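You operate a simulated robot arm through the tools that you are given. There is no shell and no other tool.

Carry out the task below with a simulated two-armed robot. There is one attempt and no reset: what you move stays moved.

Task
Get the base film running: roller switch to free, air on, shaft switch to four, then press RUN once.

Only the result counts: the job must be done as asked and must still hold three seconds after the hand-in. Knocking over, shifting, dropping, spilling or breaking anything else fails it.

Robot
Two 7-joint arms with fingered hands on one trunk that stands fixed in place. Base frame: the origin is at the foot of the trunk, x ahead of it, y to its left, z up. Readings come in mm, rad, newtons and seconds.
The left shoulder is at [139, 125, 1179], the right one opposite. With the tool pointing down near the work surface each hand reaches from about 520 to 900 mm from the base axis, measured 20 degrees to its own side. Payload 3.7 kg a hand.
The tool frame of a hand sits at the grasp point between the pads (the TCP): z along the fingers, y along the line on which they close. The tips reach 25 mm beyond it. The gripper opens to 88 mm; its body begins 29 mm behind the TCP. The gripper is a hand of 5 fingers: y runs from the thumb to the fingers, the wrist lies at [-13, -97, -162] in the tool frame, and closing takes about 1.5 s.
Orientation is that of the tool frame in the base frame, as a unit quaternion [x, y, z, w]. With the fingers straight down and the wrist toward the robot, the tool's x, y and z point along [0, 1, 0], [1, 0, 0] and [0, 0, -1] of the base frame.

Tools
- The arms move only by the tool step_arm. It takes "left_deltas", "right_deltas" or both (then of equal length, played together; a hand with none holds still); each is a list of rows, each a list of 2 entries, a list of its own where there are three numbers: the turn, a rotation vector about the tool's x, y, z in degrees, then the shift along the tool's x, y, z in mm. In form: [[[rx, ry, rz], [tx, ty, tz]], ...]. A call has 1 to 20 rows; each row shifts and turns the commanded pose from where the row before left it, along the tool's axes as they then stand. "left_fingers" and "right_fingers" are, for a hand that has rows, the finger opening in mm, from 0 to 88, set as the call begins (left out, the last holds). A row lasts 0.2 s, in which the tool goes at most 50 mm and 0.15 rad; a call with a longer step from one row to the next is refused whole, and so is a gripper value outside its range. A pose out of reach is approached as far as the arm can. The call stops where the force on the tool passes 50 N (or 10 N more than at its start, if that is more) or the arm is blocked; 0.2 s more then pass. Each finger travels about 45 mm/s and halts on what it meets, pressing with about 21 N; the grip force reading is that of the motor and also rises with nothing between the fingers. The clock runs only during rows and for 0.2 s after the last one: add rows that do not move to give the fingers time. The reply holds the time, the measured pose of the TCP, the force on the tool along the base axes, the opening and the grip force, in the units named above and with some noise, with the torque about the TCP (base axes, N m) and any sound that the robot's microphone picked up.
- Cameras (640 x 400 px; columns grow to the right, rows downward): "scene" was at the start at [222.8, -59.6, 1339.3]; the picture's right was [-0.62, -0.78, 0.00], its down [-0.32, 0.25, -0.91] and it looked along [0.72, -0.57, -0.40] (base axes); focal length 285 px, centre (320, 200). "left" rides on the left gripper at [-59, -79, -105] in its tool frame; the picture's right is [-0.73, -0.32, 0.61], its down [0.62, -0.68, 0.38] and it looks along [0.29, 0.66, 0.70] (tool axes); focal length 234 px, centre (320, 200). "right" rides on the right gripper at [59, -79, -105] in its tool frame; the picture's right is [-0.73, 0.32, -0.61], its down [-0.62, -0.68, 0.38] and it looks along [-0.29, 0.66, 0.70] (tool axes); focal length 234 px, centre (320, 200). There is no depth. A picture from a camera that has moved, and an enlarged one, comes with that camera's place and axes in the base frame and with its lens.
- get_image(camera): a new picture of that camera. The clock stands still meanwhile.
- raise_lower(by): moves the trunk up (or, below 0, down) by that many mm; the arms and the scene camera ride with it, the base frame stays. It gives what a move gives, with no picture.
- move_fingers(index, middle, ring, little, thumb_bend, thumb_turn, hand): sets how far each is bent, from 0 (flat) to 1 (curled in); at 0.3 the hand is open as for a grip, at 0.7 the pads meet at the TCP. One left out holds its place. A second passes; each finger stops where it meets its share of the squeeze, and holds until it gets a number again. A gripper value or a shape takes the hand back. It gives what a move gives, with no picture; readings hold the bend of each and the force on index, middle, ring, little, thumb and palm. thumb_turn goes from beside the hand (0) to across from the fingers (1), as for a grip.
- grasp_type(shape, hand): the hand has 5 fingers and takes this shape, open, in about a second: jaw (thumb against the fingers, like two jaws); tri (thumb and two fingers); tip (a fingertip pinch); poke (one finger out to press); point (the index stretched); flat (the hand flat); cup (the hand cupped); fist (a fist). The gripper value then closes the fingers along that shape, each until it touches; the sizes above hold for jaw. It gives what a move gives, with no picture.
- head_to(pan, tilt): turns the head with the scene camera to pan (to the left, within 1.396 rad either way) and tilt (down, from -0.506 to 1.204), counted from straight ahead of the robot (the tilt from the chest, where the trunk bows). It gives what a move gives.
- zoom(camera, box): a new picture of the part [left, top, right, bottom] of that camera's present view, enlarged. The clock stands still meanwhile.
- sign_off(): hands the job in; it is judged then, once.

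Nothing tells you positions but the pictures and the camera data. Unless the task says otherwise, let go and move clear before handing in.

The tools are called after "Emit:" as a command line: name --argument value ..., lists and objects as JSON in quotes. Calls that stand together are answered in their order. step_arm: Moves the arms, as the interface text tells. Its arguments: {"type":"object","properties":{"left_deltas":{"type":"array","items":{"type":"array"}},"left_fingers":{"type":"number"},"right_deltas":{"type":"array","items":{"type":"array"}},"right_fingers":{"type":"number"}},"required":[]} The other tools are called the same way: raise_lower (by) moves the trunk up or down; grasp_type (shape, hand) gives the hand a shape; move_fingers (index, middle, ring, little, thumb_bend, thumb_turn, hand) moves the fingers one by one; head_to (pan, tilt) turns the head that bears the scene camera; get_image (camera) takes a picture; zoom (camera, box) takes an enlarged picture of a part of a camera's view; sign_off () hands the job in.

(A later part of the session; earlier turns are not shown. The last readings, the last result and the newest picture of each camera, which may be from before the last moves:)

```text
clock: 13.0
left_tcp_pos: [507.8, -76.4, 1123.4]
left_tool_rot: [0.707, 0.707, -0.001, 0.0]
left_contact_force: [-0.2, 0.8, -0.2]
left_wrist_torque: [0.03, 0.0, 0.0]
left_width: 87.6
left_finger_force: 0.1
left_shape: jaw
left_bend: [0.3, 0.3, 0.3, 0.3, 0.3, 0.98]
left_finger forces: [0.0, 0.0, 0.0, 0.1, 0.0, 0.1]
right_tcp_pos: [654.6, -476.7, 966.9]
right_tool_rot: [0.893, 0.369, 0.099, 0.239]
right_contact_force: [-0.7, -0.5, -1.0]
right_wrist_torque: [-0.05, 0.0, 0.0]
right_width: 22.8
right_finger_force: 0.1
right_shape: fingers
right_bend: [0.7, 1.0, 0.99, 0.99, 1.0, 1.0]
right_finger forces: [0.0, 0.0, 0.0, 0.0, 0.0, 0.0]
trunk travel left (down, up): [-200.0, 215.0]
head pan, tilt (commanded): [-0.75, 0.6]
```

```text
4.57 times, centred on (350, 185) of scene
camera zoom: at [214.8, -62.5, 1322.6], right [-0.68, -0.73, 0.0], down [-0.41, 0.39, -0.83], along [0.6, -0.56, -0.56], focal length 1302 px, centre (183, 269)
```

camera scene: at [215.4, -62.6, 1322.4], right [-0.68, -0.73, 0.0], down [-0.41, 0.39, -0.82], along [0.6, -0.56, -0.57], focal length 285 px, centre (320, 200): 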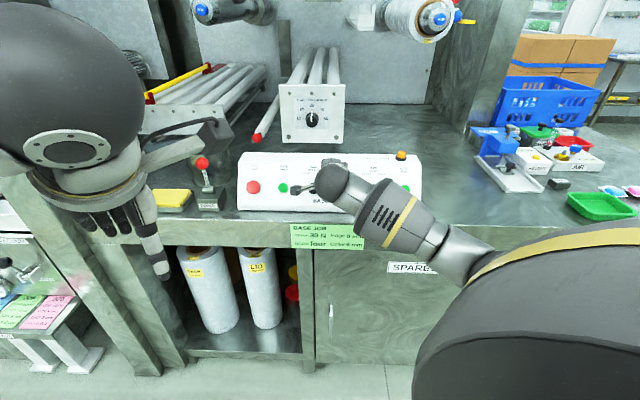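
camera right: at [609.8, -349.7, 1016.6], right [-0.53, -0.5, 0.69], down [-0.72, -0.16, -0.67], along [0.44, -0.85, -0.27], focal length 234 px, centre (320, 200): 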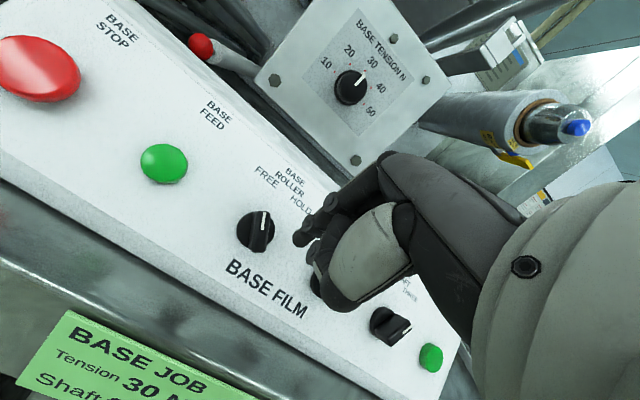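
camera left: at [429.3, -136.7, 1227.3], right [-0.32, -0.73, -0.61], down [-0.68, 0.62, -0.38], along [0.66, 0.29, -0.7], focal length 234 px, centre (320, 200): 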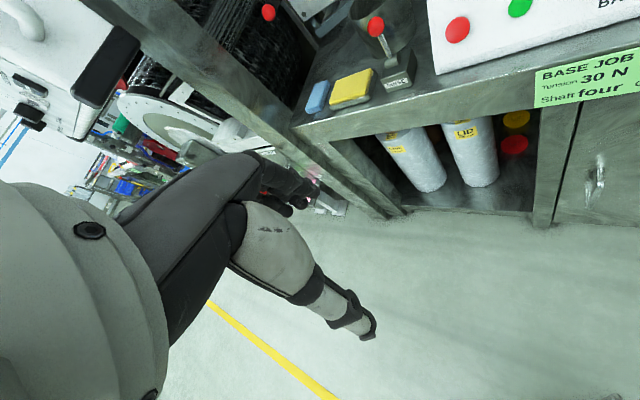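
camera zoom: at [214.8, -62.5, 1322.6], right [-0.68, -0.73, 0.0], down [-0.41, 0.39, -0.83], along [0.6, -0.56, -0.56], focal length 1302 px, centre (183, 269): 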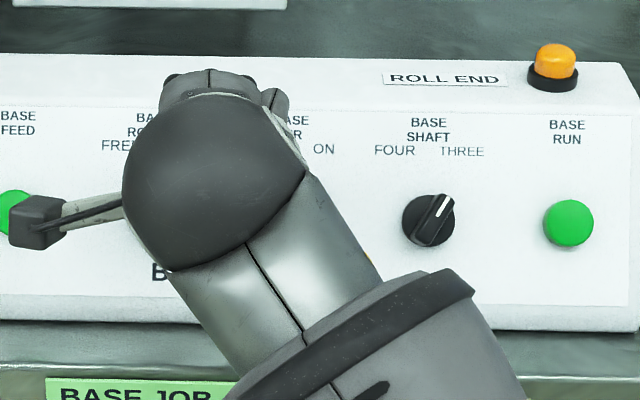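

ROLLER now reads FREE. Next is AIR, 80.5 mm to the right, which needs its pointer end pushed from left (OFF) to right (ON). I'll shift over to its left side at standoff.

Emit:
step_arm --right_deltas '[[[0, 0, 0], [-8, 0, 0]], [[0, 0, 0], [-8, 0, 0]], [[0, 0, 0], [-8, 0, 0]], [[0, 0, 0], [-7.7, 0, 0]], [[0, 0, 0], [0, 3.5, 7]], [[0, 0, 0], [0, 3.5, 7]]]'

Emit:
get_image --camera "right"

Emit:
zoom --camera "right" --box '[220, 170, 360, 310]'

```text
clock: 14.4
left_tcp_pos: [508.4, -77.1, 1122.6]
left_tool_rot: [0.708, 0.707, 0.001, 0.0]
left_contact_force: [-0.3, -0.1, 0.8]
left_wrist_torque: [-0.03, 0.01, 0.0]
left_width: 87.6
left_finger_force: 0.1
left_shape: jaw
left_bend: [0.3, 0.3, 0.3, 0.3, 0.3, 0.98]
left_finger forces: [0.1, 0.0, 0.1, 0.0, 0.1, 0.0]
right_tcp_pos: [641.5, -509.0, 957.5]
right_tool_rot: [0.892, 0.37, 0.1, 0.238]
right_contact_force: [0.9, 0.1, 0.1]
right_wrist_torque: [-0.01, 0.04, 0.02]
right_width: 22.9
right_finger_force: 0.0
right_shape: fingers
right_bend: [0.7, 1.0, 0.99, 0.99, 1.0, 1.0]
right_finger forces: [0.0, 0.1, 0.1, 0.0, 0.0, 0.0]
trunk travel left (down, up): [-200.0, 215.0]
head pan, tilt (commanded): [-0.75, 0.6]
```

```text
taken
camera right: at [597.1, -381.6, 1008.2], right [-0.53, -0.5, 0.69], down [-0.72, -0.16, -0.67], along [0.44, -0.85, -0.27], focal length 234 px, centre (320, 200)
```

right: 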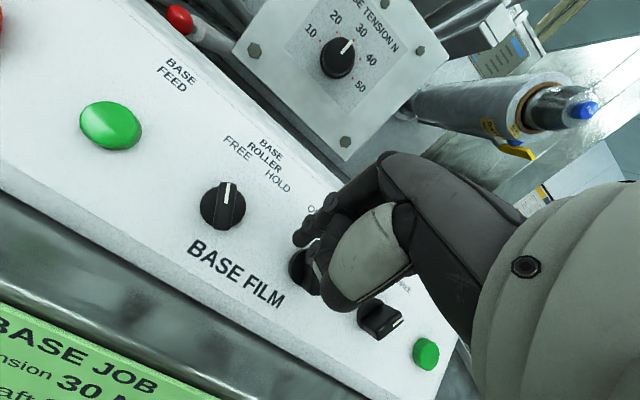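

```text
2.86 times, centred on (290, 240) of right
camera zoom: at [597.1, -381.6, 1008.2], right [-0.53, -0.5, 0.69], down [-0.72, -0.16, -0.67], along [0.44, -0.85, -0.27], focal length 669 px, centre (406, 86)
```

zoom: 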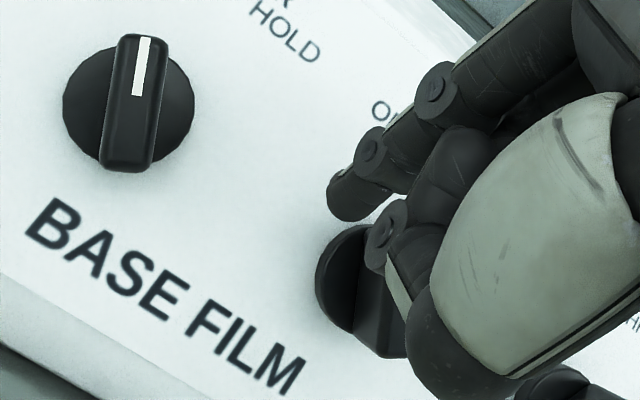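

The tip is 29 mm left of AIR's axis, about 35 mm off the face. I'll lower it along the normal in two stages, watching forces because the thumb hides part of AIR.

Emit:
step_arm --right_deltas '[[[0, 0, 0], [0, 2.3, 4.5]], [[0, 0, 0], [0, 2.3, 4.5]]]'

Emit:
step_arm --right_deltas '[[[0, 0, 0], [0, 1.9, 3.75]], [[0, 0, 0], [0, 1.9, 3.75]]]'

Emit:
zoom --camera "right" --box '[220, 170, 360, 310]'

Emit:
zoom --camera "scene" --box '[280, 150, 420, 220]'

```text
clock: 15.0
left_tcp_pos: [507.1, -78.1, 1123.2]
left_tool_rot: [0.707, 0.707, 0.0, 0.0]
left_contact_force: [0.2, -0.1, 0.5]
left_wrist_torque: [-0.01, -0.03, 0.01]
left_width: 87.5
left_finger_force: 0.0
left_shape: jaw
left_bend: [0.3, 0.3, 0.3, 0.3, 0.3, 0.98]
left_finger forces: [0.0, 0.1, 0.0, 0.0, 0.0, 0.0]
right_tcp_pos: [647.1, -514.7, 953.1]
right_tool_rot: [0.893, 0.369, 0.099, 0.24]
right_contact_force: [-0.3, -0.1, 0.0]
right_wrist_torque: [0.01, -0.01, 0.02]
right_width: 22.6
right_finger_force: 0.1
right_shape: fingers
right_bend: [0.7, 1.0, 0.99, 0.99, 1.0, 1.0]
right_finger forces: [0.0, 0.0, 0.1, 0.1, 0.0, 0.1]
trunk travel left (down, up): [-200.0, 215.0]
head pan, tilt (commanded): [-0.75, 0.6]
```

```text
clock: 15.6
left_tcp_pos: [508.1, -77.5, 1123.2]
left_tool_rot: [0.707, 0.707, 0.0, 0.0]
left_contact_force: [-0.7, 0.5, 0.9]
left_wrist_torque: [0.0, 0.0, -0.01]
left_width: 87.8
left_finger_force: 0.1
left_shape: jaw
left_bend: [0.3, 0.3, 0.3, 0.3, 0.3, 0.98]
left_finger forces: [0.0, 0.0, 0.0, 0.0, 0.1, 0.0]
right_tcp_pos: [652.3, -519.6, 948.5]
right_tool_rot: [0.892, 0.37, 0.099, 0.239]
right_contact_force: [0.3, 0.4, 0.3]
right_wrist_torque: [0.0, 0.04, 0.0]
right_width: 22.9
right_finger_force: 0.1
right_shape: fingers
right_bend: [0.7, 1.0, 0.99, 0.99, 1.0, 1.0]
right_finger forces: [0.1, 0.0, 0.0, 0.1, 0.0, 0.0]
trunk travel left (down, up): [-200.0, 215.0]
head pan, tilt (commanded): [-0.75, 0.6]
```

```text
2.86 times, centred on (290, 240) of right
camera zoom: at [608.0, -392.6, 997.6], right [-0.53, -0.5, 0.69], down [-0.72, -0.16, -0.67], along [0.44, -0.85, -0.27], focal length 669 px, centre (406, 86)
```

zoom: 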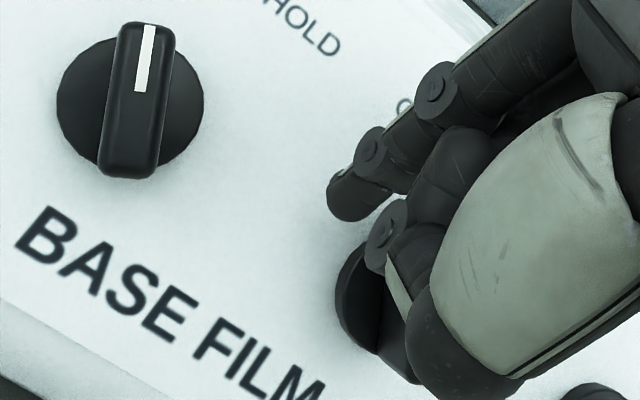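

```text
4.57 times, centred on (350, 185) of scene
camera zoom: at [215.0, -62.6, 1322.5], right [-0.68, -0.73, 0.0], down [-0.41, 0.39, -0.83], along [0.6, -0.56, -0.56], focal length 1302 px, centre (183, 269)
```

zoom: 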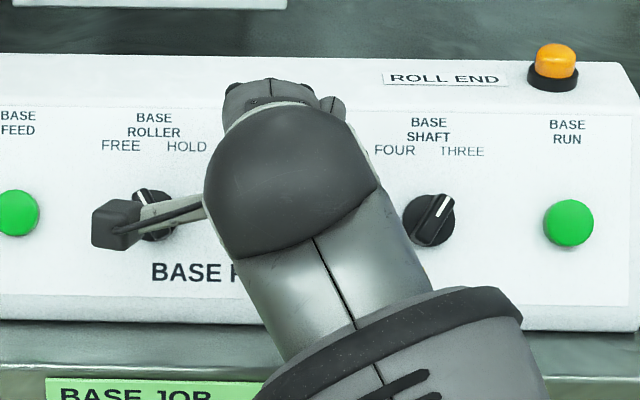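

ROLLER clearly points to FREE in the scene view. The tip is now in position left of AIR's bar with no contact, so I'll push right (-x) in small steps.

Emit:
step_arm --right_deltas '[[[0, 0, 0], [-3, 0, 0]], [[0, 0, 0], [-3, 0, 0]], [[0, 0, 0], [-3, 0, 0]], [[0, 0, 0], [-2, 0, 0]], [[0, 0, 0], [-2, 0, 0]], [[0, 0, 0], [-2, 0, 0]]]'

Emit:
zoom --camera "right" --box '[220, 170, 360, 310]'

```text
clock: 17.0
left_tcp_pos: [508.0, -78.4, 1122.5]
left_tool_rot: [0.707, 0.708, 0.001, 0.0]
left_contact_force: [0.3, 0.7, -0.5]
left_wrist_torque: [0.02, 0.02, 0.02]
left_width: 87.5
left_finger_force: 0.0
left_shape: jaw
left_bend: [0.3, 0.3, 0.3, 0.3, 0.3, 0.98]
left_finger forces: [0.0, 0.0, 0.1, 0.1, 0.1, 0.0]
right_tcp_pos: [641.6, -530.0, 946.3]
right_tool_rot: [0.892, 0.37, 0.099, 0.239]
right_contact_force: [1.2, 1.2, 0.2]
right_wrist_torque: [-0.02, -0.01, 0.0]
right_width: 22.7
right_finger_force: 0.9
right_shape: fingers
right_bend: [0.7, 1.0, 0.99, 0.99, 1.0, 1.0]
right_finger forces: [1.1, 0.0, 0.1, 0.0, 0.0, 0.1]
trunk travel left (down, up): [-200.0, 215.0]
head pan, tilt (commanded): [-0.75, 0.6]
```

```text
2.86 times, centred on (290, 240) of right
camera zoom: at [597.7, -402.9, 997.9], right [-0.53, -0.5, 0.69], down [-0.72, -0.16, -0.67], along [0.44, -0.85, -0.27], focal length 669 px, centre (406, 86)
```

zoom: 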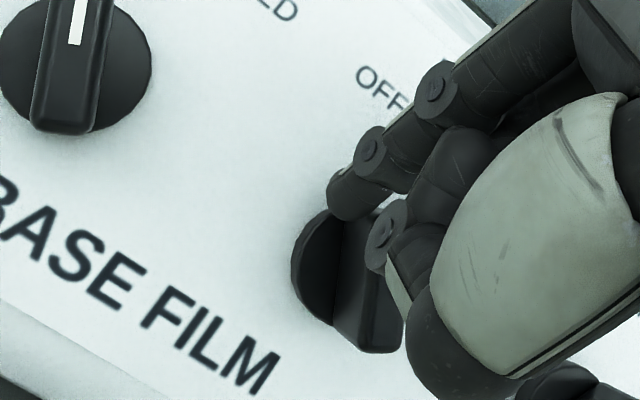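

Contact has just begun on AIR's bar at about 1.7 N. I'll keep pushing right.

Emit:
step_arm --right_deltas '[[[0, 0, 0], [-2, 0, 0]], [[0, 0, 0], [-2, 0, 0]], [[0, 0, 0], [-2, 0, 0]]]'

Emit:
zoom --camera "right" --box '[220, 170, 360, 310]'

```text
clock: 17.8
left_tcp_pos: [507.6, -78.5, 1123.1]
left_tool_rot: [0.707, 0.707, 0.0, 0.0]
left_contact_force: [0.2, 0.4, 0.6]
left_wrist_torque: [0.0, -0.02, -0.02]
left_width: 87.6
left_finger_force: 0.1
left_shape: jaw
left_bend: [0.3, 0.3, 0.3, 0.3, 0.3, 0.98]
left_finger forces: [0.1, 0.1, 0.1, 0.0, 0.1, 0.0]
right_tcp_pos: [637.3, -535.4, 947.7]
right_tool_rot: [0.892, 0.37, 0.099, 0.238]
right_contact_force: [1.6, 1.8, -0.1]
right_wrist_torque: [-0.03, -0.01, 0.01]
right_width: 23.3
right_finger_force: 0.8
right_shape: fingers
right_bend: [0.7, 1.0, 0.99, 0.99, 1.0, 1.0]
right_finger forces: [1.8, 0.1, 0.0, 0.0, 0.0, 0.0]
trunk travel left (down, up): [-200.0, 215.0]
head pan, tilt (commanded): [-0.75, 0.6]
```

```text
2.86 times, centred on (290, 240) of right
camera zoom: at [593.2, -407.6, 997.9], right [-0.53, -0.5, 0.69], down [-0.72, -0.16, -0.67], along [0.44, -0.85, -0.27], focal length 669 px, centre (406, 86)
```

zoom: 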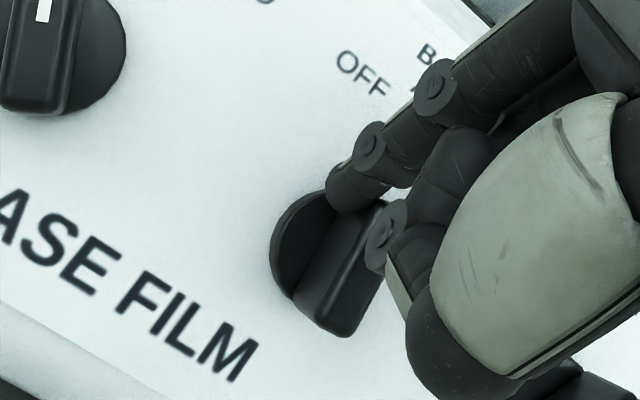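

AIR's bar is rotating with the push, so I'll continue to the stop.

Emit:
step_arm --right_deltas '[[[0, 0, 0], [-2, 0, 0]], [[0, 0, 0], [-2, 0, 0]], [[0, 0, 0], [-2, 0, 0]]]'

Emit:
zoom --camera "right" --box '[220, 170, 360, 310]'

```text
clock: 18.6
left_tcp_pos: [507.7, -78.0, 1123.3]
left_tool_rot: [0.707, 0.708, 0.0, 0.001]
left_contact_force: [0.9, 0.2, -0.9]
left_wrist_torque: [0.01, -0.01, 0.01]
left_width: 87.7
left_finger_force: 0.0
left_shape: jaw
left_bend: [0.3, 0.3, 0.3, 0.3, 0.3, 0.98]
left_finger forces: [0.1, 0.0, 0.0, 0.0, 0.0, 0.0]
right_tcp_pos: [633.1, -538.4, 947.0]
right_tool_rot: [0.892, 0.37, 0.099, 0.239]
right_contact_force: [0.5, 0.1, -0.2]
right_wrist_torque: [-0.02, -0.05, -0.03]
right_width: 23.2
right_finger_force: 0.3
right_shape: fingers
right_bend: [0.7, 1.0, 0.99, 0.99, 1.0, 1.0]
right_finger forces: [0.7, 0.0, 0.0, 0.0, 0.0, 0.0]
trunk travel left (down, up): [-200.0, 215.0]
head pan, tilt (commanded): [-0.75, 0.6]
```

```text
2.86 times, centred on (290, 240) of right
camera zoom: at [589.0, -411.7, 997.7], right [-0.53, -0.5, 0.69], down [-0.72, -0.16, -0.67], along [0.44, -0.85, -0.27], focal length 669 px, centre (406, 86)
```

zoom: 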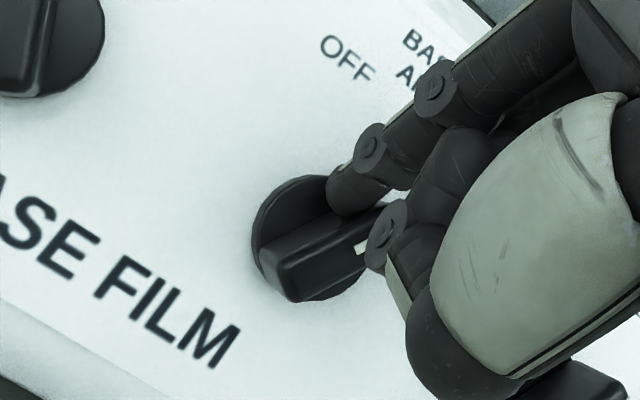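

AIR's bar is near its ON position, but the force is still low. I'll push a few millimetres more until it meets the stop.

Emit:
step_arm --right_deltas '[[[0, 0, 0], [-2, 0, 0]], [[0, 0, 0], [-2, 0, 0]]]'

Emit:
zoom --camera "right" --box '[220, 170, 360, 310]'

```text
clock: 19.2
left_tcp_pos: [509.1, -77.4, 1123.9]
left_tool_rot: [0.707, 0.708, 0.0, 0.0]
left_contact_force: [0.3, 0.1, 0.6]
left_wrist_torque: [-0.05, -0.02, 0.02]
left_width: 87.5
left_finger_force: 0.0
left_shape: jaw
left_bend: [0.3, 0.3, 0.3, 0.3, 0.3, 0.98]
left_finger forces: [0.1, 0.0, 0.0, 0.1, 0.0, 0.1]
right_tcp_pos: [631.1, -540.7, 947.4]
right_tool_rot: [0.892, 0.37, 0.1, 0.239]
right_contact_force: [3.9, 3.3, 1.2]
right_wrist_torque: [0.08, -0.05, 0.07]
right_width: 23.7
right_finger_force: 2.4
right_shape: fingers
right_bend: [0.7, 1.0, 0.99, 0.99, 1.0, 1.0]
right_finger forces: [4.8, 0.0, 0.0, 0.1, 0.0, 0.0]
trunk travel left (down, up): [-200.0, 215.0]
head pan, tilt (commanded): [-0.75, 0.6]
```

```text
2.86 times, centred on (290, 240) of right
camera zoom: at [586.8, -413.3, 998.0], right [-0.53, -0.5, 0.69], down [-0.72, -0.16, -0.67], along [0.44, -0.85, -0.27], focal length 669 px, centre (406, 86)
```

zoom: 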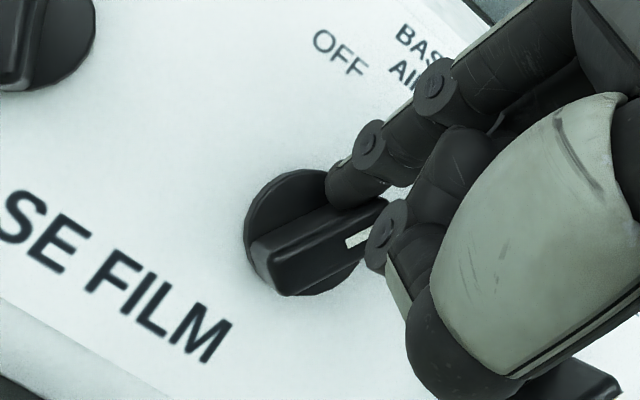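

Force is rising to 5 N at what looks like the ON stop. One more small push, then I'll back off and check.

Emit:
step_arm --right_deltas '[[[0, 0, 0], [-1.5, 0, 0]], [[0, 0, 0], [-1, 0, 0]]]'

Emit:
step_arm --right_deltas '[[[0, 0, 0], [5, 0, 0]], [[0, 0, 0], [5, 0, 0]], [[0, 0, 0], [5, 0, 0]], [[0, 0, 0], [0, -5, -10]], [[0, 0, 0], [0, -5, -10]], [[0, 0, 0], [0, -5, -10]]]'

Emit:
get_image --camera "right"

Emit:
zoom --camera "scene" --box '[280, 150, 420, 220]'

```text
clock: 19.8
left_tcp_pos: [508.8, -76.5, 1122.6]
left_tool_rot: [0.707, 0.707, -0.001, 0.001]
left_contact_force: [0.1, 0.2, 0.0]
left_wrist_torque: [-0.03, 0.05, -0.01]
left_width: 87.6
left_finger_force: 0.0
left_shape: jaw
left_bend: [0.3, 0.3, 0.3, 0.3, 0.3, 0.98]
left_finger forces: [0.1, 0.0, 0.1, 0.0, 0.0, 0.0]
right_tcp_pos: [629.4, -542.0, 946.9]
right_tool_rot: [0.892, 0.371, 0.099, 0.239]
right_contact_force: [6.5, 8.3, 0.9]
right_wrist_torque: [0.12, -0.14, 0.15]
right_width: 24.4
right_finger_force: 4.4
right_shape: fingers
right_bend: [0.7, 1.0, 0.99, 0.99, 1.0, 1.0]
right_finger forces: [9.2, 0.0, 0.0, 0.0, 0.1, 0.1]
trunk travel left (down, up): [-200.0, 215.0]
head pan, tilt (commanded): [-0.75, 0.6]
```

```text
clock: 21.2
left_tcp_pos: [507.6, -77.2, 1122.9]
left_tool_rot: [0.707, 0.707, 0.0, 0.0]
left_contact_force: [0.0, -0.2, 0.0]
left_wrist_torque: [-0.02, -0.03, -0.03]
left_width: 87.5
left_finger_force: 0.1
left_shape: jaw
left_bend: [0.3, 0.3, 0.3, 0.3, 0.3, 0.98]
left_finger forces: [0.0, 0.1, 0.0, 0.0, 0.1, 0.0]
right_tcp_pos: [619.0, -512.4, 965.5]
right_tool_rot: [0.892, 0.37, 0.1, 0.239]
right_contact_force: [0.6, 0.2, 0.0]
right_wrist_torque: [0.01, 0.0, 0.03]
right_width: 22.7
right_finger_force: 0.1
right_shape: fingers
right_bend: [0.7, 1.0, 0.99, 0.99, 1.0, 1.0]
right_finger forces: [0.1, 0.0, 0.0, 0.1, 0.1, 0.0]
trunk travel left (down, up): [-200.0, 215.0]
head pan, tilt (commanded): [-0.75, 0.6]
```

```text
taken
camera right: at [575.0, -385.1, 1016.1], right [-0.53, -0.5, 0.69], down [-0.72, -0.16, -0.67], along [0.44, -0.85, -0.27], focal length 234 px, centre (320, 200)
```

right: 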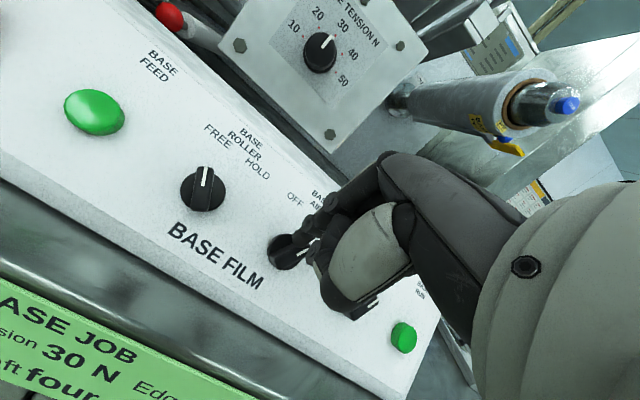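

```text
4.57 times, centred on (350, 185) of scene
camera zoom: at [214.8, -62.5, 1322.6], right [-0.68, -0.73, 0.0], down [-0.41, 0.39, -0.83], along [0.6, -0.56, -0.56], focal length 1302 px, centre (183, 269)
```

zoom: 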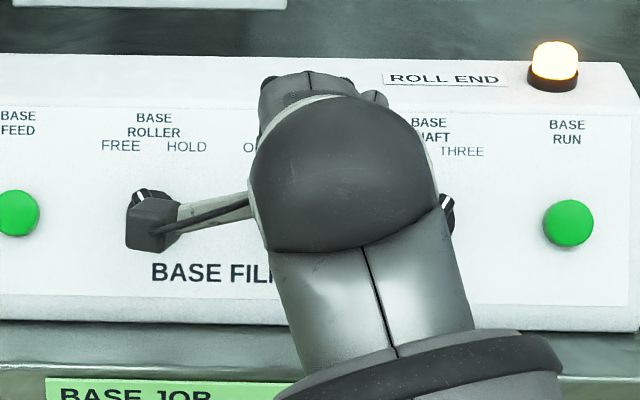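

The AIR bar reads ON and the ROLL END lamp has lit, probably because the shaft is still on the empty THREE. Next I'll slide right at standoff to the right side of the SHAFT knob.

Emit:
step_arm --right_deltas '[[[0, 0, 0], [-17.6, 0, 0]], [[0, 0, 0], [-17.6, 0, 0]], [[0, 0, 0], [-17.6, 0, 0]], [[0, 0, 0], [-17.6, 0, 0]], [[0, 0, 0], [-17.6, 0, 0]], [[0, 0, 0], [-17.6, 0, 0]], [[0, 0, 0], [-17.6, 0, 0]]]'

Emit:
get_image --camera "right"

Emit:
get_image --camera "scene"

Emit:
zoom --camera "right" --box '[220, 170, 360, 310]'

Emit:
zoom --camera "scene" --box '[280, 150, 420, 220]'

```text
clock: 22.8
left_tcp_pos: [506.3, -77.0, 1122.7]
left_tool_rot: [0.707, 0.707, 0.0, 0.0]
left_contact_force: [0.1, -0.3, -0.2]
left_wrist_torque: [-0.01, 0.0, 0.0]
left_width: 87.6
left_finger_force: 0.0
left_shape: jaw
left_bend: [0.3, 0.3, 0.3, 0.3, 0.3, 0.98]
left_finger forces: [0.1, 0.1, 0.1, 0.0, 0.0, 0.0]
right_tcp_pos: [532.4, -600.5, 966.1]
right_tool_rot: [0.892, 0.37, 0.1, 0.239]
right_contact_force: [0.4, -0.6, -0.3]
right_wrist_torque: [0.03, -0.01, -0.01]
right_width: 22.4
right_finger_force: 0.0
right_shape: fingers
right_bend: [0.7, 1.0, 0.99, 0.99, 1.0, 1.0]
right_finger forces: [0.0, 0.0, 0.1, 0.0, 0.0, 0.0]
trunk travel left (down, up): [-200.0, 215.0]
head pan, tilt (commanded): [-0.75, 0.6]
```

```text
taken
camera right: at [487.6, -472.9, 1016.5], right [-0.53, -0.5, 0.69], down [-0.72, -0.16, -0.67], along [0.44, -0.85, -0.27], focal length 234 px, centre (320, 200)
```

right: 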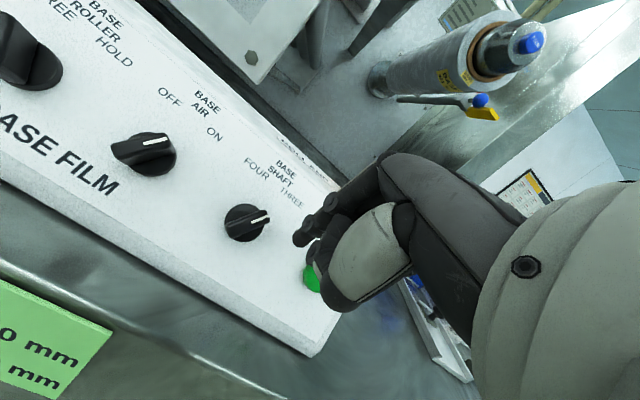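

```text
taken
camera scene: at [214.8, -62.6, 1322.6], right [-0.68, -0.73, 0.0], down [-0.41, 0.39, -0.83], along [0.6, -0.56, -0.56], focal length 285 px, centre (320, 200)
```

scene: 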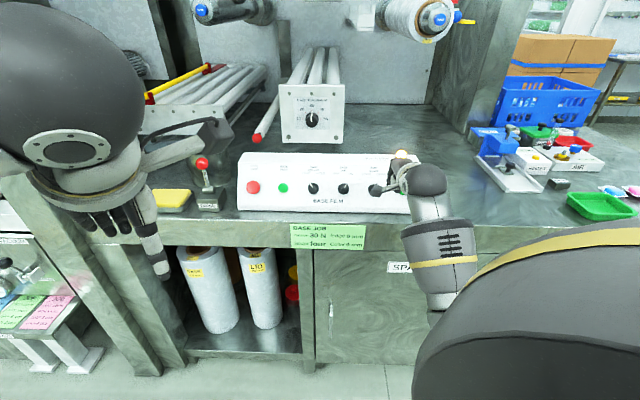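

```text
2.86 times, centred on (290, 240) of right
camera zoom: at [487.6, -472.9, 1016.5], right [-0.53, -0.5, 0.69], down [-0.72, -0.16, -0.67], along [0.44, -0.85, -0.27], focal length 669 px, centre (406, 86)
```

zoom: 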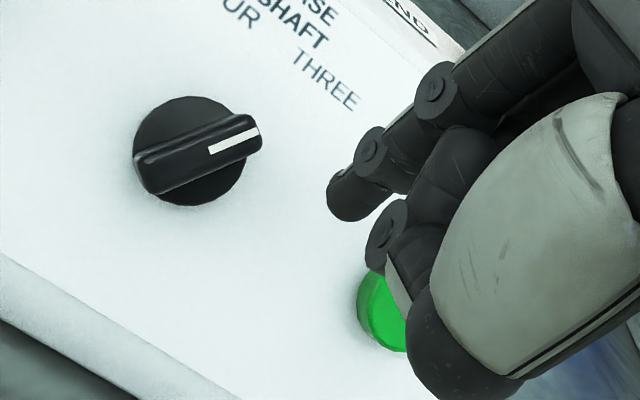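

```text
4.57 times, centred on (350, 185) of scene
camera zoom: at [214.8, -62.6, 1322.6], right [-0.68, -0.73, 0.0], down [-0.41, 0.39, -0.83], along [0.6, -0.56, -0.56], focal length 1302 px, centre (183, 269)
```

zoom: 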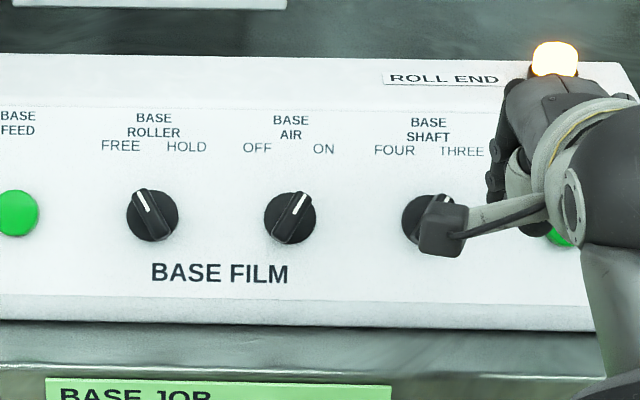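

The scene view confirms ROLLER at FREE and AIR at ON. The tip is 32 mm right of SHAFT's axis and 51 mm off the face. I'll lower in two stages, the same geometry that cleared the neighbouring control at ROLLER, keeping watch on RUN.

Emit:
step_arm --right_deltas '[[[0, 0, 0], [0, 3.0, 6.0]], [[0, 0, 0], [0, 3.0, 6.0]], [[0, 0, 0], [0, 3.0, 6.0]]]'

Emit:
zoom --camera "right" --box '[220, 170, 360, 310]'

Emit:
zoom --camera "scene" --box '[350, 130, 450, 220]'

```text
clock: 23.6
left_tcp_pos: [508.9, -77.1, 1122.5]
left_tool_rot: [0.707, 0.707, 0.0, 0.0]
left_contact_force: [-0.7, -0.3, 0.5]
left_wrist_torque: [0.01, 0.0, 0.02]
left_width: 87.5
left_finger_force: 0.1
left_shape: jaw
left_bend: [0.3, 0.3, 0.3, 0.3, 0.3, 0.98]
left_finger forces: [0.0, 0.1, 0.1, 0.0, 0.0, 0.0]
right_tcp_pos: [543.6, -612.1, 955.4]
right_tool_rot: [0.892, 0.369, 0.098, 0.24]
right_contact_force: [0.6, 0.5, -0.3]
right_wrist_torque: [0.03, 0.04, 0.04]
right_width: 22.8
right_finger_force: 0.1
right_shape: fingers
right_bend: [0.7, 1.0, 0.99, 0.99, 1.0, 1.0]
right_finger forces: [0.0, 0.0, 0.0, 0.0, 0.1, 0.1]
trunk travel left (down, up): [-200.0, 215.0]
head pan, tilt (commanded): [-0.75, 0.6]
```

```text
2.86 times, centred on (290, 240) of right
camera zoom: at [500.2, -484.9, 1005.1], right [-0.53, -0.5, 0.69], down [-0.72, -0.16, -0.67], along [0.44, -0.85, -0.27], focal length 669 px, centre (406, 86)
```

zoom: 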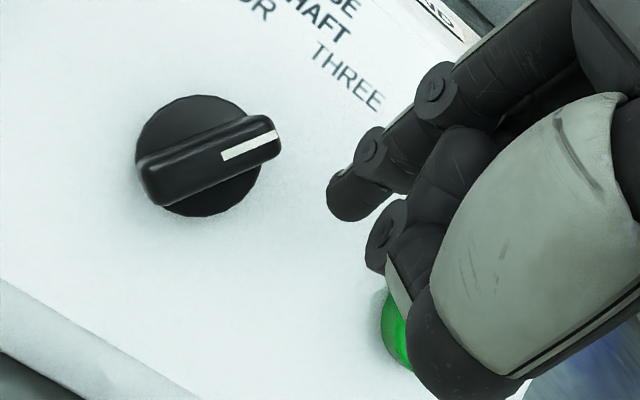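

```text
4.44 times, centred on (400, 175) of scene
camera zoom: at [215.0, -62.6, 1322.5], right [-0.68, -0.73, 0.0], down [-0.41, 0.39, -0.83], along [0.6, -0.56, -0.56], focal length 1266 px, centre (-36, 311)
```

zoom: 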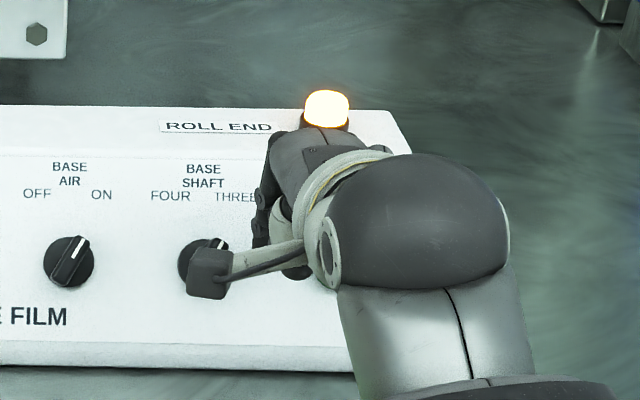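

All is clear with no contact. I'll lower the last 14 mm.

Emit:
step_arm --right_deltas '[[[0, 0, 0], [0, 2.1, 4.2]], [[0, 0, 0], [0, 2.1, 4.2]], [[0, 0, 0], [0, 2.1, 4.1]]]'

Emit:
zoom --camera "right" --box '[220, 170, 360, 310]'

```text
clock: 24.4
left_tcp_pos: [508.2, -78.2, 1123.1]
left_tool_rot: [0.707, 0.707, 0.0, 0.0]
left_contact_force: [0.4, -0.7, -0.1]
left_wrist_torque: [0.0, -0.03, -0.01]
left_width: 87.4
left_finger_force: 0.2
left_shape: jaw
left_bend: [0.3, 0.3, 0.3, 0.3, 0.3, 0.98]
left_finger forces: [0.1, 0.0, 0.0, 0.0, 0.0, 0.1]
right_tcp_pos: [552.9, -620.2, 947.2]
right_tool_rot: [0.892, 0.37, 0.099, 0.239]
right_contact_force: [0.4, 0.0, 0.3]
right_wrist_torque: [-0.01, 0.0, -0.01]
right_width: 22.9
right_finger_force: 0.3
right_shape: fingers
right_bend: [0.7, 1.0, 0.99, 0.99, 1.0, 1.0]
right_finger forces: [0.1, 0.0, 0.1, 0.0, 0.0, 0.1]
trunk travel left (down, up): [-200.0, 215.0]
head pan, tilt (commanded): [-0.75, 0.6]
```

```text
2.86 times, centred on (290, 240) of right
camera zoom: at [508.2, -493.0, 997.5], right [-0.53, -0.5, 0.69], down [-0.72, -0.16, -0.67], along [0.44, -0.85, -0.27], focal length 669 px, centre (406, 86)
```

zoom: 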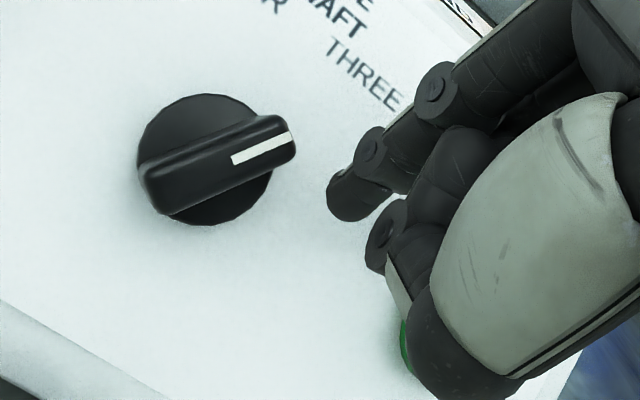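

The tip is level with the SHAFT bar on its right side and touching nothing. I'll push left (+x) with the same stroke that worked for ROLLER.

Emit:
step_arm --right_deltas '[[[0, 0, 0], [3, 0, 0]], [[0, 0, 0], [3, 0, 0]], [[0, 0, 0], [3, 0, 0]], [[0, 0, 0], [3, 0, 0]], [[0, 0, 0], [2, 0, 0]], [[0, 0, 0], [2, 0, 0]], [[0, 0, 0], [2, 0, 0]], [[0, 0, 0], [2, 0, 0]]]'

Emit:
zoom --camera "right" --box '[220, 170, 360, 310]'

```text
clock: 26.2
left_tcp_pos: [507.8, -78.4, 1122.7]
left_tool_rot: [0.707, 0.707, 0.001, 0.0]
left_contact_force: [-1.5, -0.1, -0.4]
left_wrist_torque: [0.0, 0.02, -0.01]
left_width: 87.9
left_finger_force: 0.1
left_shape: jaw
left_bend: [0.3, 0.3, 0.3, 0.3, 0.3, 0.98]
left_finger forces: [0.0, 0.1, 0.0, 0.0, 0.0, 0.0]
right_tcp_pos: [565.9, -605.3, 947.9]
right_tool_rot: [0.892, 0.369, 0.1, 0.239]
right_contact_force: [-0.6, -1.6, 1.3]
right_wrist_torque: [-0.05, 0.03, 0.0]
right_width: 22.7
right_finger_force: 1.2
right_shape: fingers
right_bend: [0.7, 1.0, 0.99, 0.99, 1.0, 1.0]
right_finger forces: [2.5, 0.0, 0.0, 0.0, 0.0, 0.0]
trunk travel left (down, up): [-200.0, 215.0]
head pan, tilt (commanded): [-0.75, 0.6]
```

```text
2.86 times, centred on (290, 240) of right
camera zoom: at [522.2, -478.6, 997.5], right [-0.53, -0.5, 0.69], down [-0.72, -0.16, -0.67], along [0.44, -0.85, -0.27], focal length 669 px, centre (406, 86)
```

zoom: 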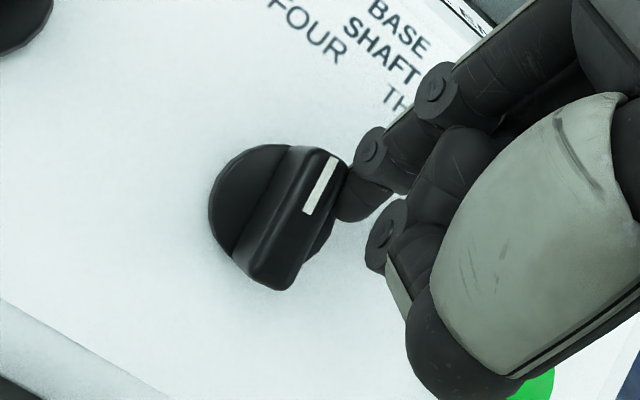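

SHAFT is turning toward FOUR. I'll push on to the stop.

Emit:
step_arm --right_deltas '[[[0, 0, 0], [2, 0, 0]], [[0, 0, 0], [2, 0, 0]], [[0, 0, 0], [2, 0, 0]], [[0, 0, 0], [1.5, 0, 0]]]'

Emit:
zoom --camera "right" --box '[220, 170, 360, 310]'

```text
clock: 27.2
left_tcp_pos: [506.6, -78.8, 1124.4]
left_tool_rot: [0.707, 0.708, 0.001, 0.0]
left_contact_force: [-0.1, 0.6, 0.3]
left_wrist_torque: [-0.02, 0.0, -0.03]
left_width: 87.5
left_finger_force: 0.1
left_shape: jaw
left_bend: [0.3, 0.3, 0.3, 0.3, 0.3, 0.98]
left_finger forces: [0.1, 0.1, 0.1, 0.1, 0.0, 0.1]
right_tcp_pos: [570.0, -603.5, 947.4]
right_tool_rot: [0.893, 0.368, 0.098, 0.24]
right_contact_force: [-8.2, -13.4, 2.6]
right_wrist_torque: [-0.24, 0.11, -0.22]
right_width: 22.3
right_finger_force: 7.1
right_shape: fingers
right_bend: [0.7, 1.0, 0.99, 0.99, 1.0, 1.0]
right_finger forces: [14.5, 0.0, 0.0, 0.1, 0.0, 0.0]
trunk travel left (down, up): [-200.0, 215.0]
head pan, tilt (commanded): [-0.75, 0.6]
```

```text
2.86 times, centred on (290, 240) of right
camera zoom: at [526.4, -475.4, 997.7], right [-0.53, -0.49, 0.69], down [-0.72, -0.16, -0.67], along [0.44, -0.86, -0.27], focal length 669 px, centre (406, 86)
```

zoom: 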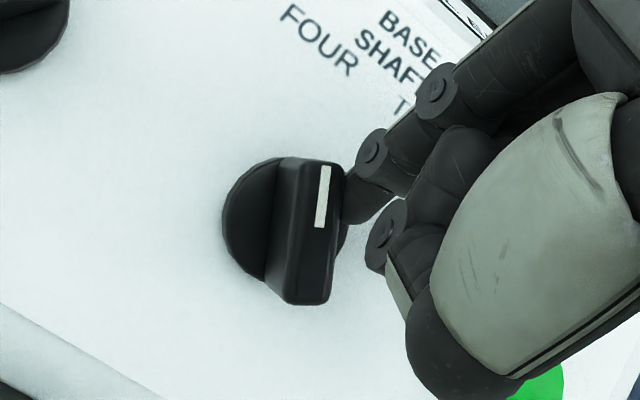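

It has reached the stop, with the force up to 15 N. I'll back off to the right, retreat along the normal and check all three switches.

Emit:
step_arm --right_deltas '[[[0, 0, 0], [-6, 0, 0]], [[0, 0, 0], [-6, 0, 0]], [[0, 0, 0], [-6, 0, 0]], [[0, 0, 0], [0, -5, -10]], [[0, 0, 0], [0, -5, -10]], [[0, 0, 0], [0, -5, -10]]]'

Emit:
get_image --camera "right"

Emit:
zoom --camera "scene" --box '[280, 140, 440, 230]'

Emit:
get_image --camera "scene"

```text
clock: 28.6
left_tcp_pos: [508.6, -77.6, 1124.8]
left_tool_rot: [0.708, 0.707, 0.0, 0.0]
left_contact_force: [0.8, 0.1, 0.5]
left_wrist_torque: [-0.04, 0.0, 0.01]
left_width: 87.7
left_finger_force: 0.1
left_shape: jaw
left_bend: [0.3, 0.3, 0.3, 0.3, 0.3, 0.98]
left_finger forces: [0.0, 0.0, 0.0, 0.0, 0.1, 0.0]
right_tcp_pos: [538.8, -593.7, 965.2]
right_tool_rot: [0.892, 0.37, 0.099, 0.239]
right_contact_force: [-0.7, 0.1, 0.1]
right_wrist_torque: [0.01, 0.03, -0.02]
right_width: 23.0
right_finger_force: 0.0
right_shape: fingers
right_bend: [0.7, 1.0, 0.99, 0.99, 1.0, 1.0]
right_finger forces: [0.1, 0.2, 0.1, 0.0, 0.1, 0.0]
trunk travel left (down, up): [-200.0, 215.0]
head pan, tilt (commanded): [-0.75, 0.6]
```

```text
taken
camera right: at [494.7, -466.2, 1016.3], right [-0.53, -0.5, 0.69], down [-0.72, -0.16, -0.67], along [0.44, -0.85, -0.27], focal length 234 px, centre (320, 200)
```

right: 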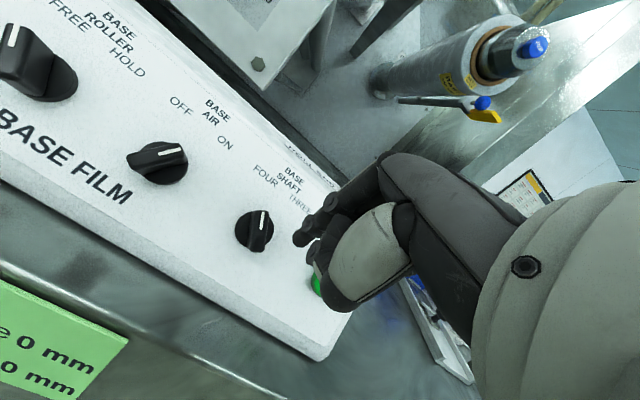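

```text
4.00 times, centred on (360, 185) of scene
camera zoom: at [214.8, -62.5, 1322.6], right [-0.68, -0.73, 0.0], down [-0.41, 0.39, -0.83], along [0.6, -0.56, -0.56], focal length 1139 px, centre (160, 260)
```

zoom: 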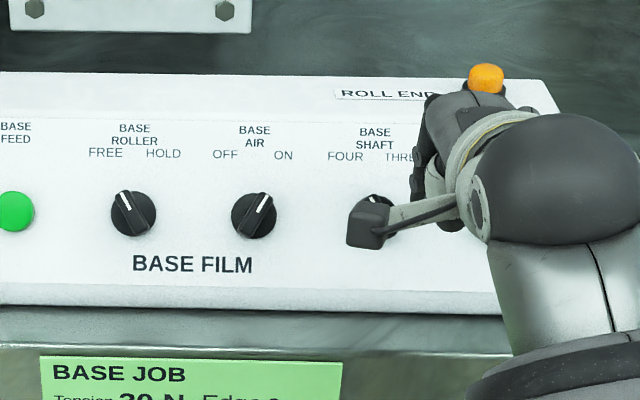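

```text
taken
camera scene: at [214.8, -62.5, 1322.6], right [-0.68, -0.73, 0.0], down [-0.41, 0.39, -0.83], along [0.6, -0.56, -0.56], focal length 285 px, centre (320, 200)
```

scene: 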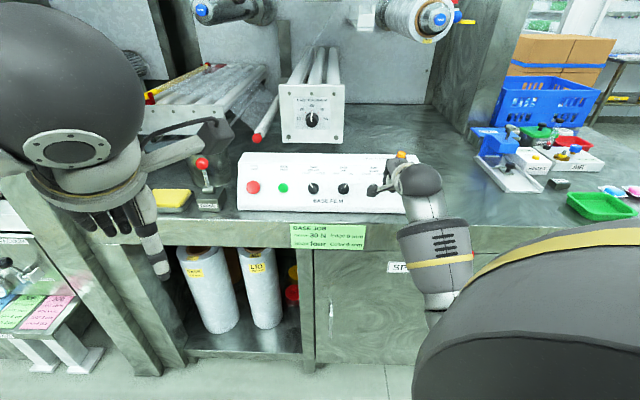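

The ROLL END lamp has gone out with SHAFT at FOUR, and all three switches read as asked. Next I'll move the tip in front of RUN (58 mm right, slightly down) at standoff, with no contact.

Emit:
step_arm --right_deltas '[[[0, 0, 0], [-14.6, -2.3, 1.2]], [[0, 0, 0], [-14.6, -2.3, 1.2]], [[0, 0, 0], [-14.6, -2.3, 1.2]], [[0, 0, 0], [-14.5, -2.4, 1.1]]]'

Emit:
get_image --camera "right"

Emit:
zoom --camera "right" --box '[200, 160, 360, 300]'

Emit:
zoom --camera "scene" --box '[280, 140, 440, 230]'

```text
clock: 29.6
left_tcp_pos: [507.2, -78.2, 1123.4]
left_tool_rot: [0.707, 0.707, 0.0, 0.0]
left_contact_force: [-0.2, 0.2, 0.1]
left_wrist_torque: [-0.01, -0.02, 0.02]
left_width: 87.7
left_finger_force: 0.1
left_shape: jaw
left_bend: [0.3, 0.3, 0.3, 0.3, 0.3, 0.98]
left_finger forces: [0.0, 0.1, 0.0, 0.1, 0.0, 0.0]
right_tcp_pos: [493.3, -631.1, 957.1]
right_tool_rot: [0.892, 0.369, 0.1, 0.239]
right_contact_force: [-0.5, 1.0, -0.3]
right_wrist_torque: [0.01, 0.0, 0.01]
right_width: 22.9
right_finger_force: 0.1
right_shape: fingers
right_bend: [0.7, 1.0, 0.99, 0.99, 1.0, 1.0]
right_finger forces: [0.0, 0.0, 0.0, 0.1, 0.0, 0.0]
trunk travel left (down, up): [-200.0, 215.0]
head pan, tilt (commanded): [-0.75, 0.6]
```

```text
taken
camera right: at [449.5, -503.3, 1007.2], right [-0.53, -0.5, 0.69], down [-0.72, -0.16, -0.67], along [0.44, -0.85, -0.27], focal length 234 px, centre (320, 200)
```

right: 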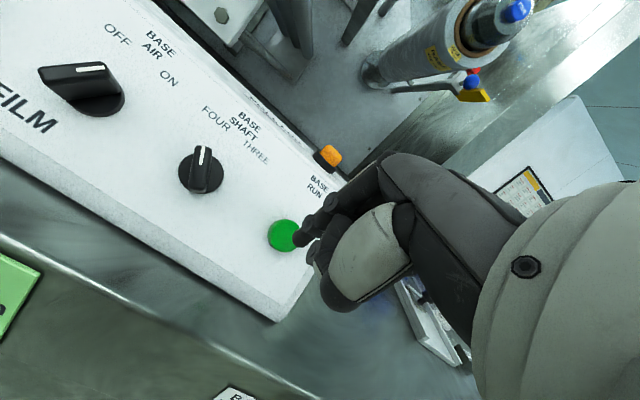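

```text
2.86 times, centred on (280, 230) of right
camera zoom: at [449.5, -503.3, 1007.2], right [-0.53, -0.5, 0.69], down [-0.72, -0.16, -0.67], along [0.44, -0.85, -0.27], focal length 669 px, centre (434, 114)
```

zoom: 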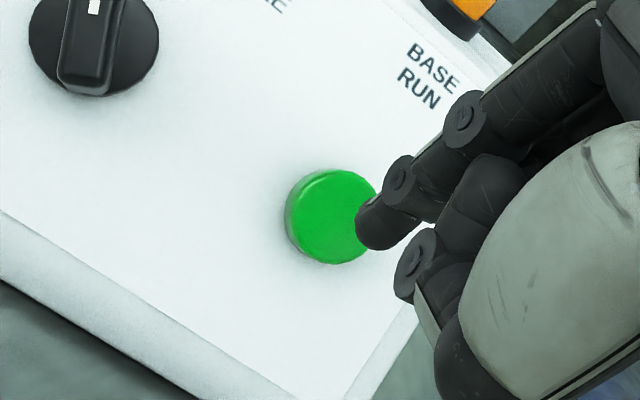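

```text
4.00 times, centred on (360, 185) of scene
camera zoom: at [214.8, -62.6, 1322.6], right [-0.68, -0.73, 0.0], down [-0.41, 0.39, -0.83], along [0.6, -0.56, -0.56], focal length 1139 px, centre (160, 260)
```

zoom: 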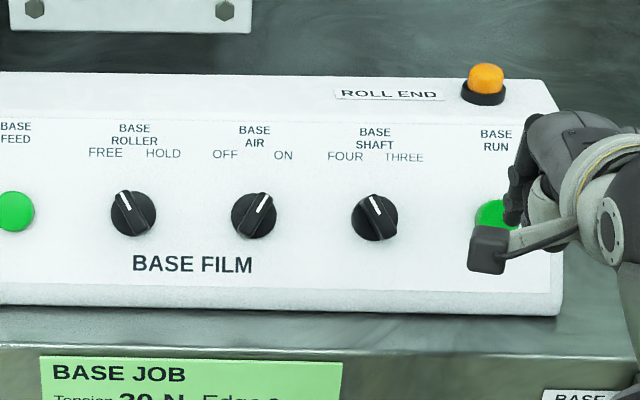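

All three switches are confirmed from the clear view: FREE, ON and FOUR. The tip is lined up with RUN along the normal, so I'll approach 24 mm and stop short of contact.

Emit:
step_arm --right_deltas '[[[0, 0, 0], [0, 2.72, 5.35]], [[0, 0, 0], [0, 2.72, 5.35]], [[0, 0, 0], [0, 2.72, 5.35]], [[0, 0, 0], [0, 2.72, 5.35]]]'

Emit:
zoom --camera "right" --box '[220, 170, 360, 290]'

Emit:
zoom --camera "scene" --box '[350, 140, 450, 220]'

```text
clock: 30.6
left_tcp_pos: [507.8, -77.3, 1122.8]
left_tool_rot: [0.707, 0.708, -0.001, 0.0]
left_contact_force: [0.4, 0.0, 0.0]
left_wrist_torque: [0.01, 0.0, -0.01]
left_width: 87.4
left_finger_force: 0.0
left_shape: jaw
left_bend: [0.3, 0.3, 0.3, 0.3, 0.3, 0.98]
left_finger forces: [0.0, 0.0, 0.0, 0.0, 0.0, 0.0]
right_tcp_pos: [508.3, -644.7, 944.3]
right_tool_rot: [0.892, 0.37, 0.099, 0.239]
right_contact_force: [-1.6, -0.7, -0.1]
right_wrist_torque: [0.0, -0.02, 0.02]
right_width: 22.6
right_finger_force: 0.0
right_shape: fingers
right_bend: [0.7, 1.0, 0.99, 0.99, 1.0, 1.0]
right_finger forces: [0.0, 0.1, 0.0, 0.1, 0.1, 0.0]
trunk travel left (down, up): [-200.0, 215.0]
head pan, tilt (commanded): [-0.75, 0.6]
```

```text
3.33 times, centred on (290, 230) of right
camera zoom: at [464.1, -517.7, 994.3], right [-0.53, -0.5, 0.69], down [-0.72, -0.16, -0.67], along [0.44, -0.85, -0.27], focal length 781 px, centre (420, 100)
```

zoom: 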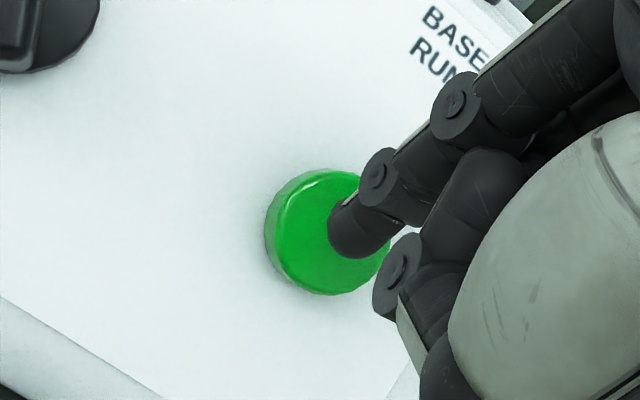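

```text
5.00 times, centred on (400, 180) of scene
camera zoom: at [215.0, -62.6, 1322.5], right [-0.68, -0.73, 0.0], down [-0.41, 0.39, -0.83], along [0.6, -0.56, -0.56], focal length 1424 px, centre (-80, 300)
```

zoom: 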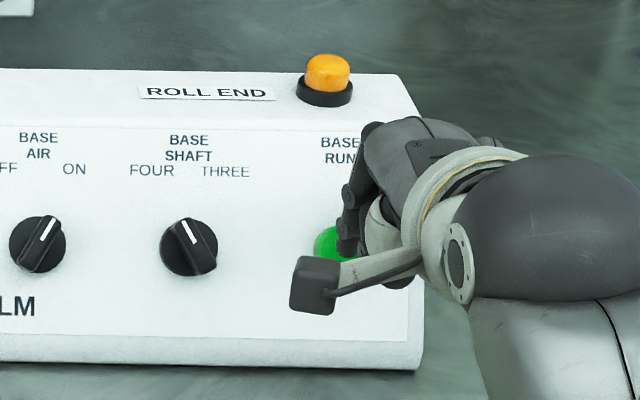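

The tip sits centred over RUN, about 8 mm away. I'll ease in until first contact.

Emit:
step_arm --right_deltas '[[[0, 0, 0], [0, 0.91, 1.78]], [[0, 0, 0], [0, 0.91, 1.78]], [[0, 0, 0], [0, 0.91, 1.78]]]'

Emit:
zoom --camera "right" --box '[220, 170, 360, 290]'

```text
clock: 31.4
left_tcp_pos: [508.5, -78.0, 1123.7]
left_tool_rot: [0.707, 0.707, 0.001, 0.0]
left_contact_force: [-0.2, -0.3, -0.3]
left_wrist_torque: [0.01, -0.02, 0.01]
left_width: 87.3
left_finger_force: 0.0
left_shape: jaw
left_bend: [0.3, 0.3, 0.3, 0.3, 0.3, 0.98]
left_finger forces: [0.0, 0.0, 0.0, 0.1, 0.1, 0.0]
right_tcp_pos: [511.9, -647.8, 941.8]
right_tool_rot: [0.892, 0.37, 0.099, 0.239]
right_contact_force: [-0.3, 0.6, -0.3]
right_wrist_torque: [-0.03, 0.02, -0.01]
right_width: 22.7
right_finger_force: 0.1
right_shape: fingers
right_bend: [0.7, 1.0, 0.99, 0.99, 1.0, 1.0]
right_finger forces: [0.0, 0.0, 0.0, 0.1, 0.0, 0.1]
trunk travel left (down, up): [-200.0, 215.0]
head pan, tilt (commanded): [-0.75, 0.6]
```

```text
3.33 times, centred on (290, 230) of right
camera zoom: at [468.0, -520.9, 990.9], right [-0.53, -0.5, 0.69], down [-0.72, -0.16, -0.67], along [0.44, -0.85, -0.27], focal length 781 px, centre (420, 100)
```

zoom: 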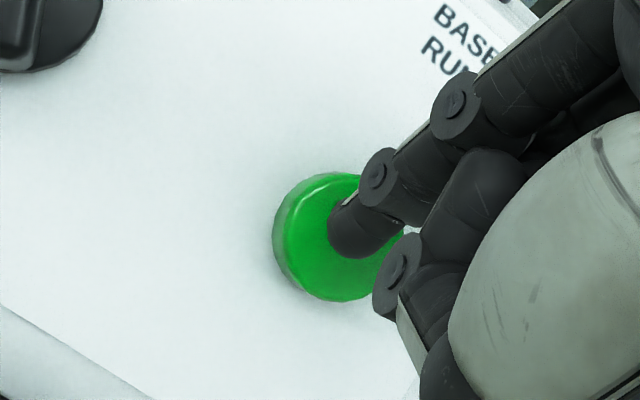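

No contact yet. I'll continue straight in, watching the force.

Emit:
step_arm --right_deltas '[[[0, 0, 0], [0, 0.91, 1.78]], [[0, 0, 0], [0, 0.91, 1.78]]]'

```text
clock: 32.0
left_tcp_pos: [507.4, -77.1, 1123.3]
left_tool_rot: [0.707, 0.707, 0.0, -0.001]
left_contact_force: [0.4, -0.8, -0.6]
left_wrist_torque: [0.02, 0.0, 0.01]
left_width: 87.5
left_finger_force: 0.1
left_shape: jaw
left_bend: [0.3, 0.3, 0.3, 0.3, 0.3, 0.98]
left_finger forces: [0.0, 0.0, 0.1, 0.0, 0.0, 0.0]
right_tcp_pos: [514.0, -649.9, 938.7]
right_tool_rot: [0.893, 0.369, 0.098, 0.239]
right_contact_force: [-0.2, -0.2, 0.5]
right_wrist_torque: [-0.01, 0.0, -0.01]
right_width: 22.5
right_finger_force: 0.1
right_shape: fingers
right_bend: [0.7, 1.0, 0.99, 0.99, 1.0, 1.0]
right_finger forces: [0.0, 0.0, 0.1, 0.0, 0.1, 0.0]
trunk travel left (down, up): [-200.0, 215.0]
head pan, tilt (commanded): [-0.75, 0.6]
```

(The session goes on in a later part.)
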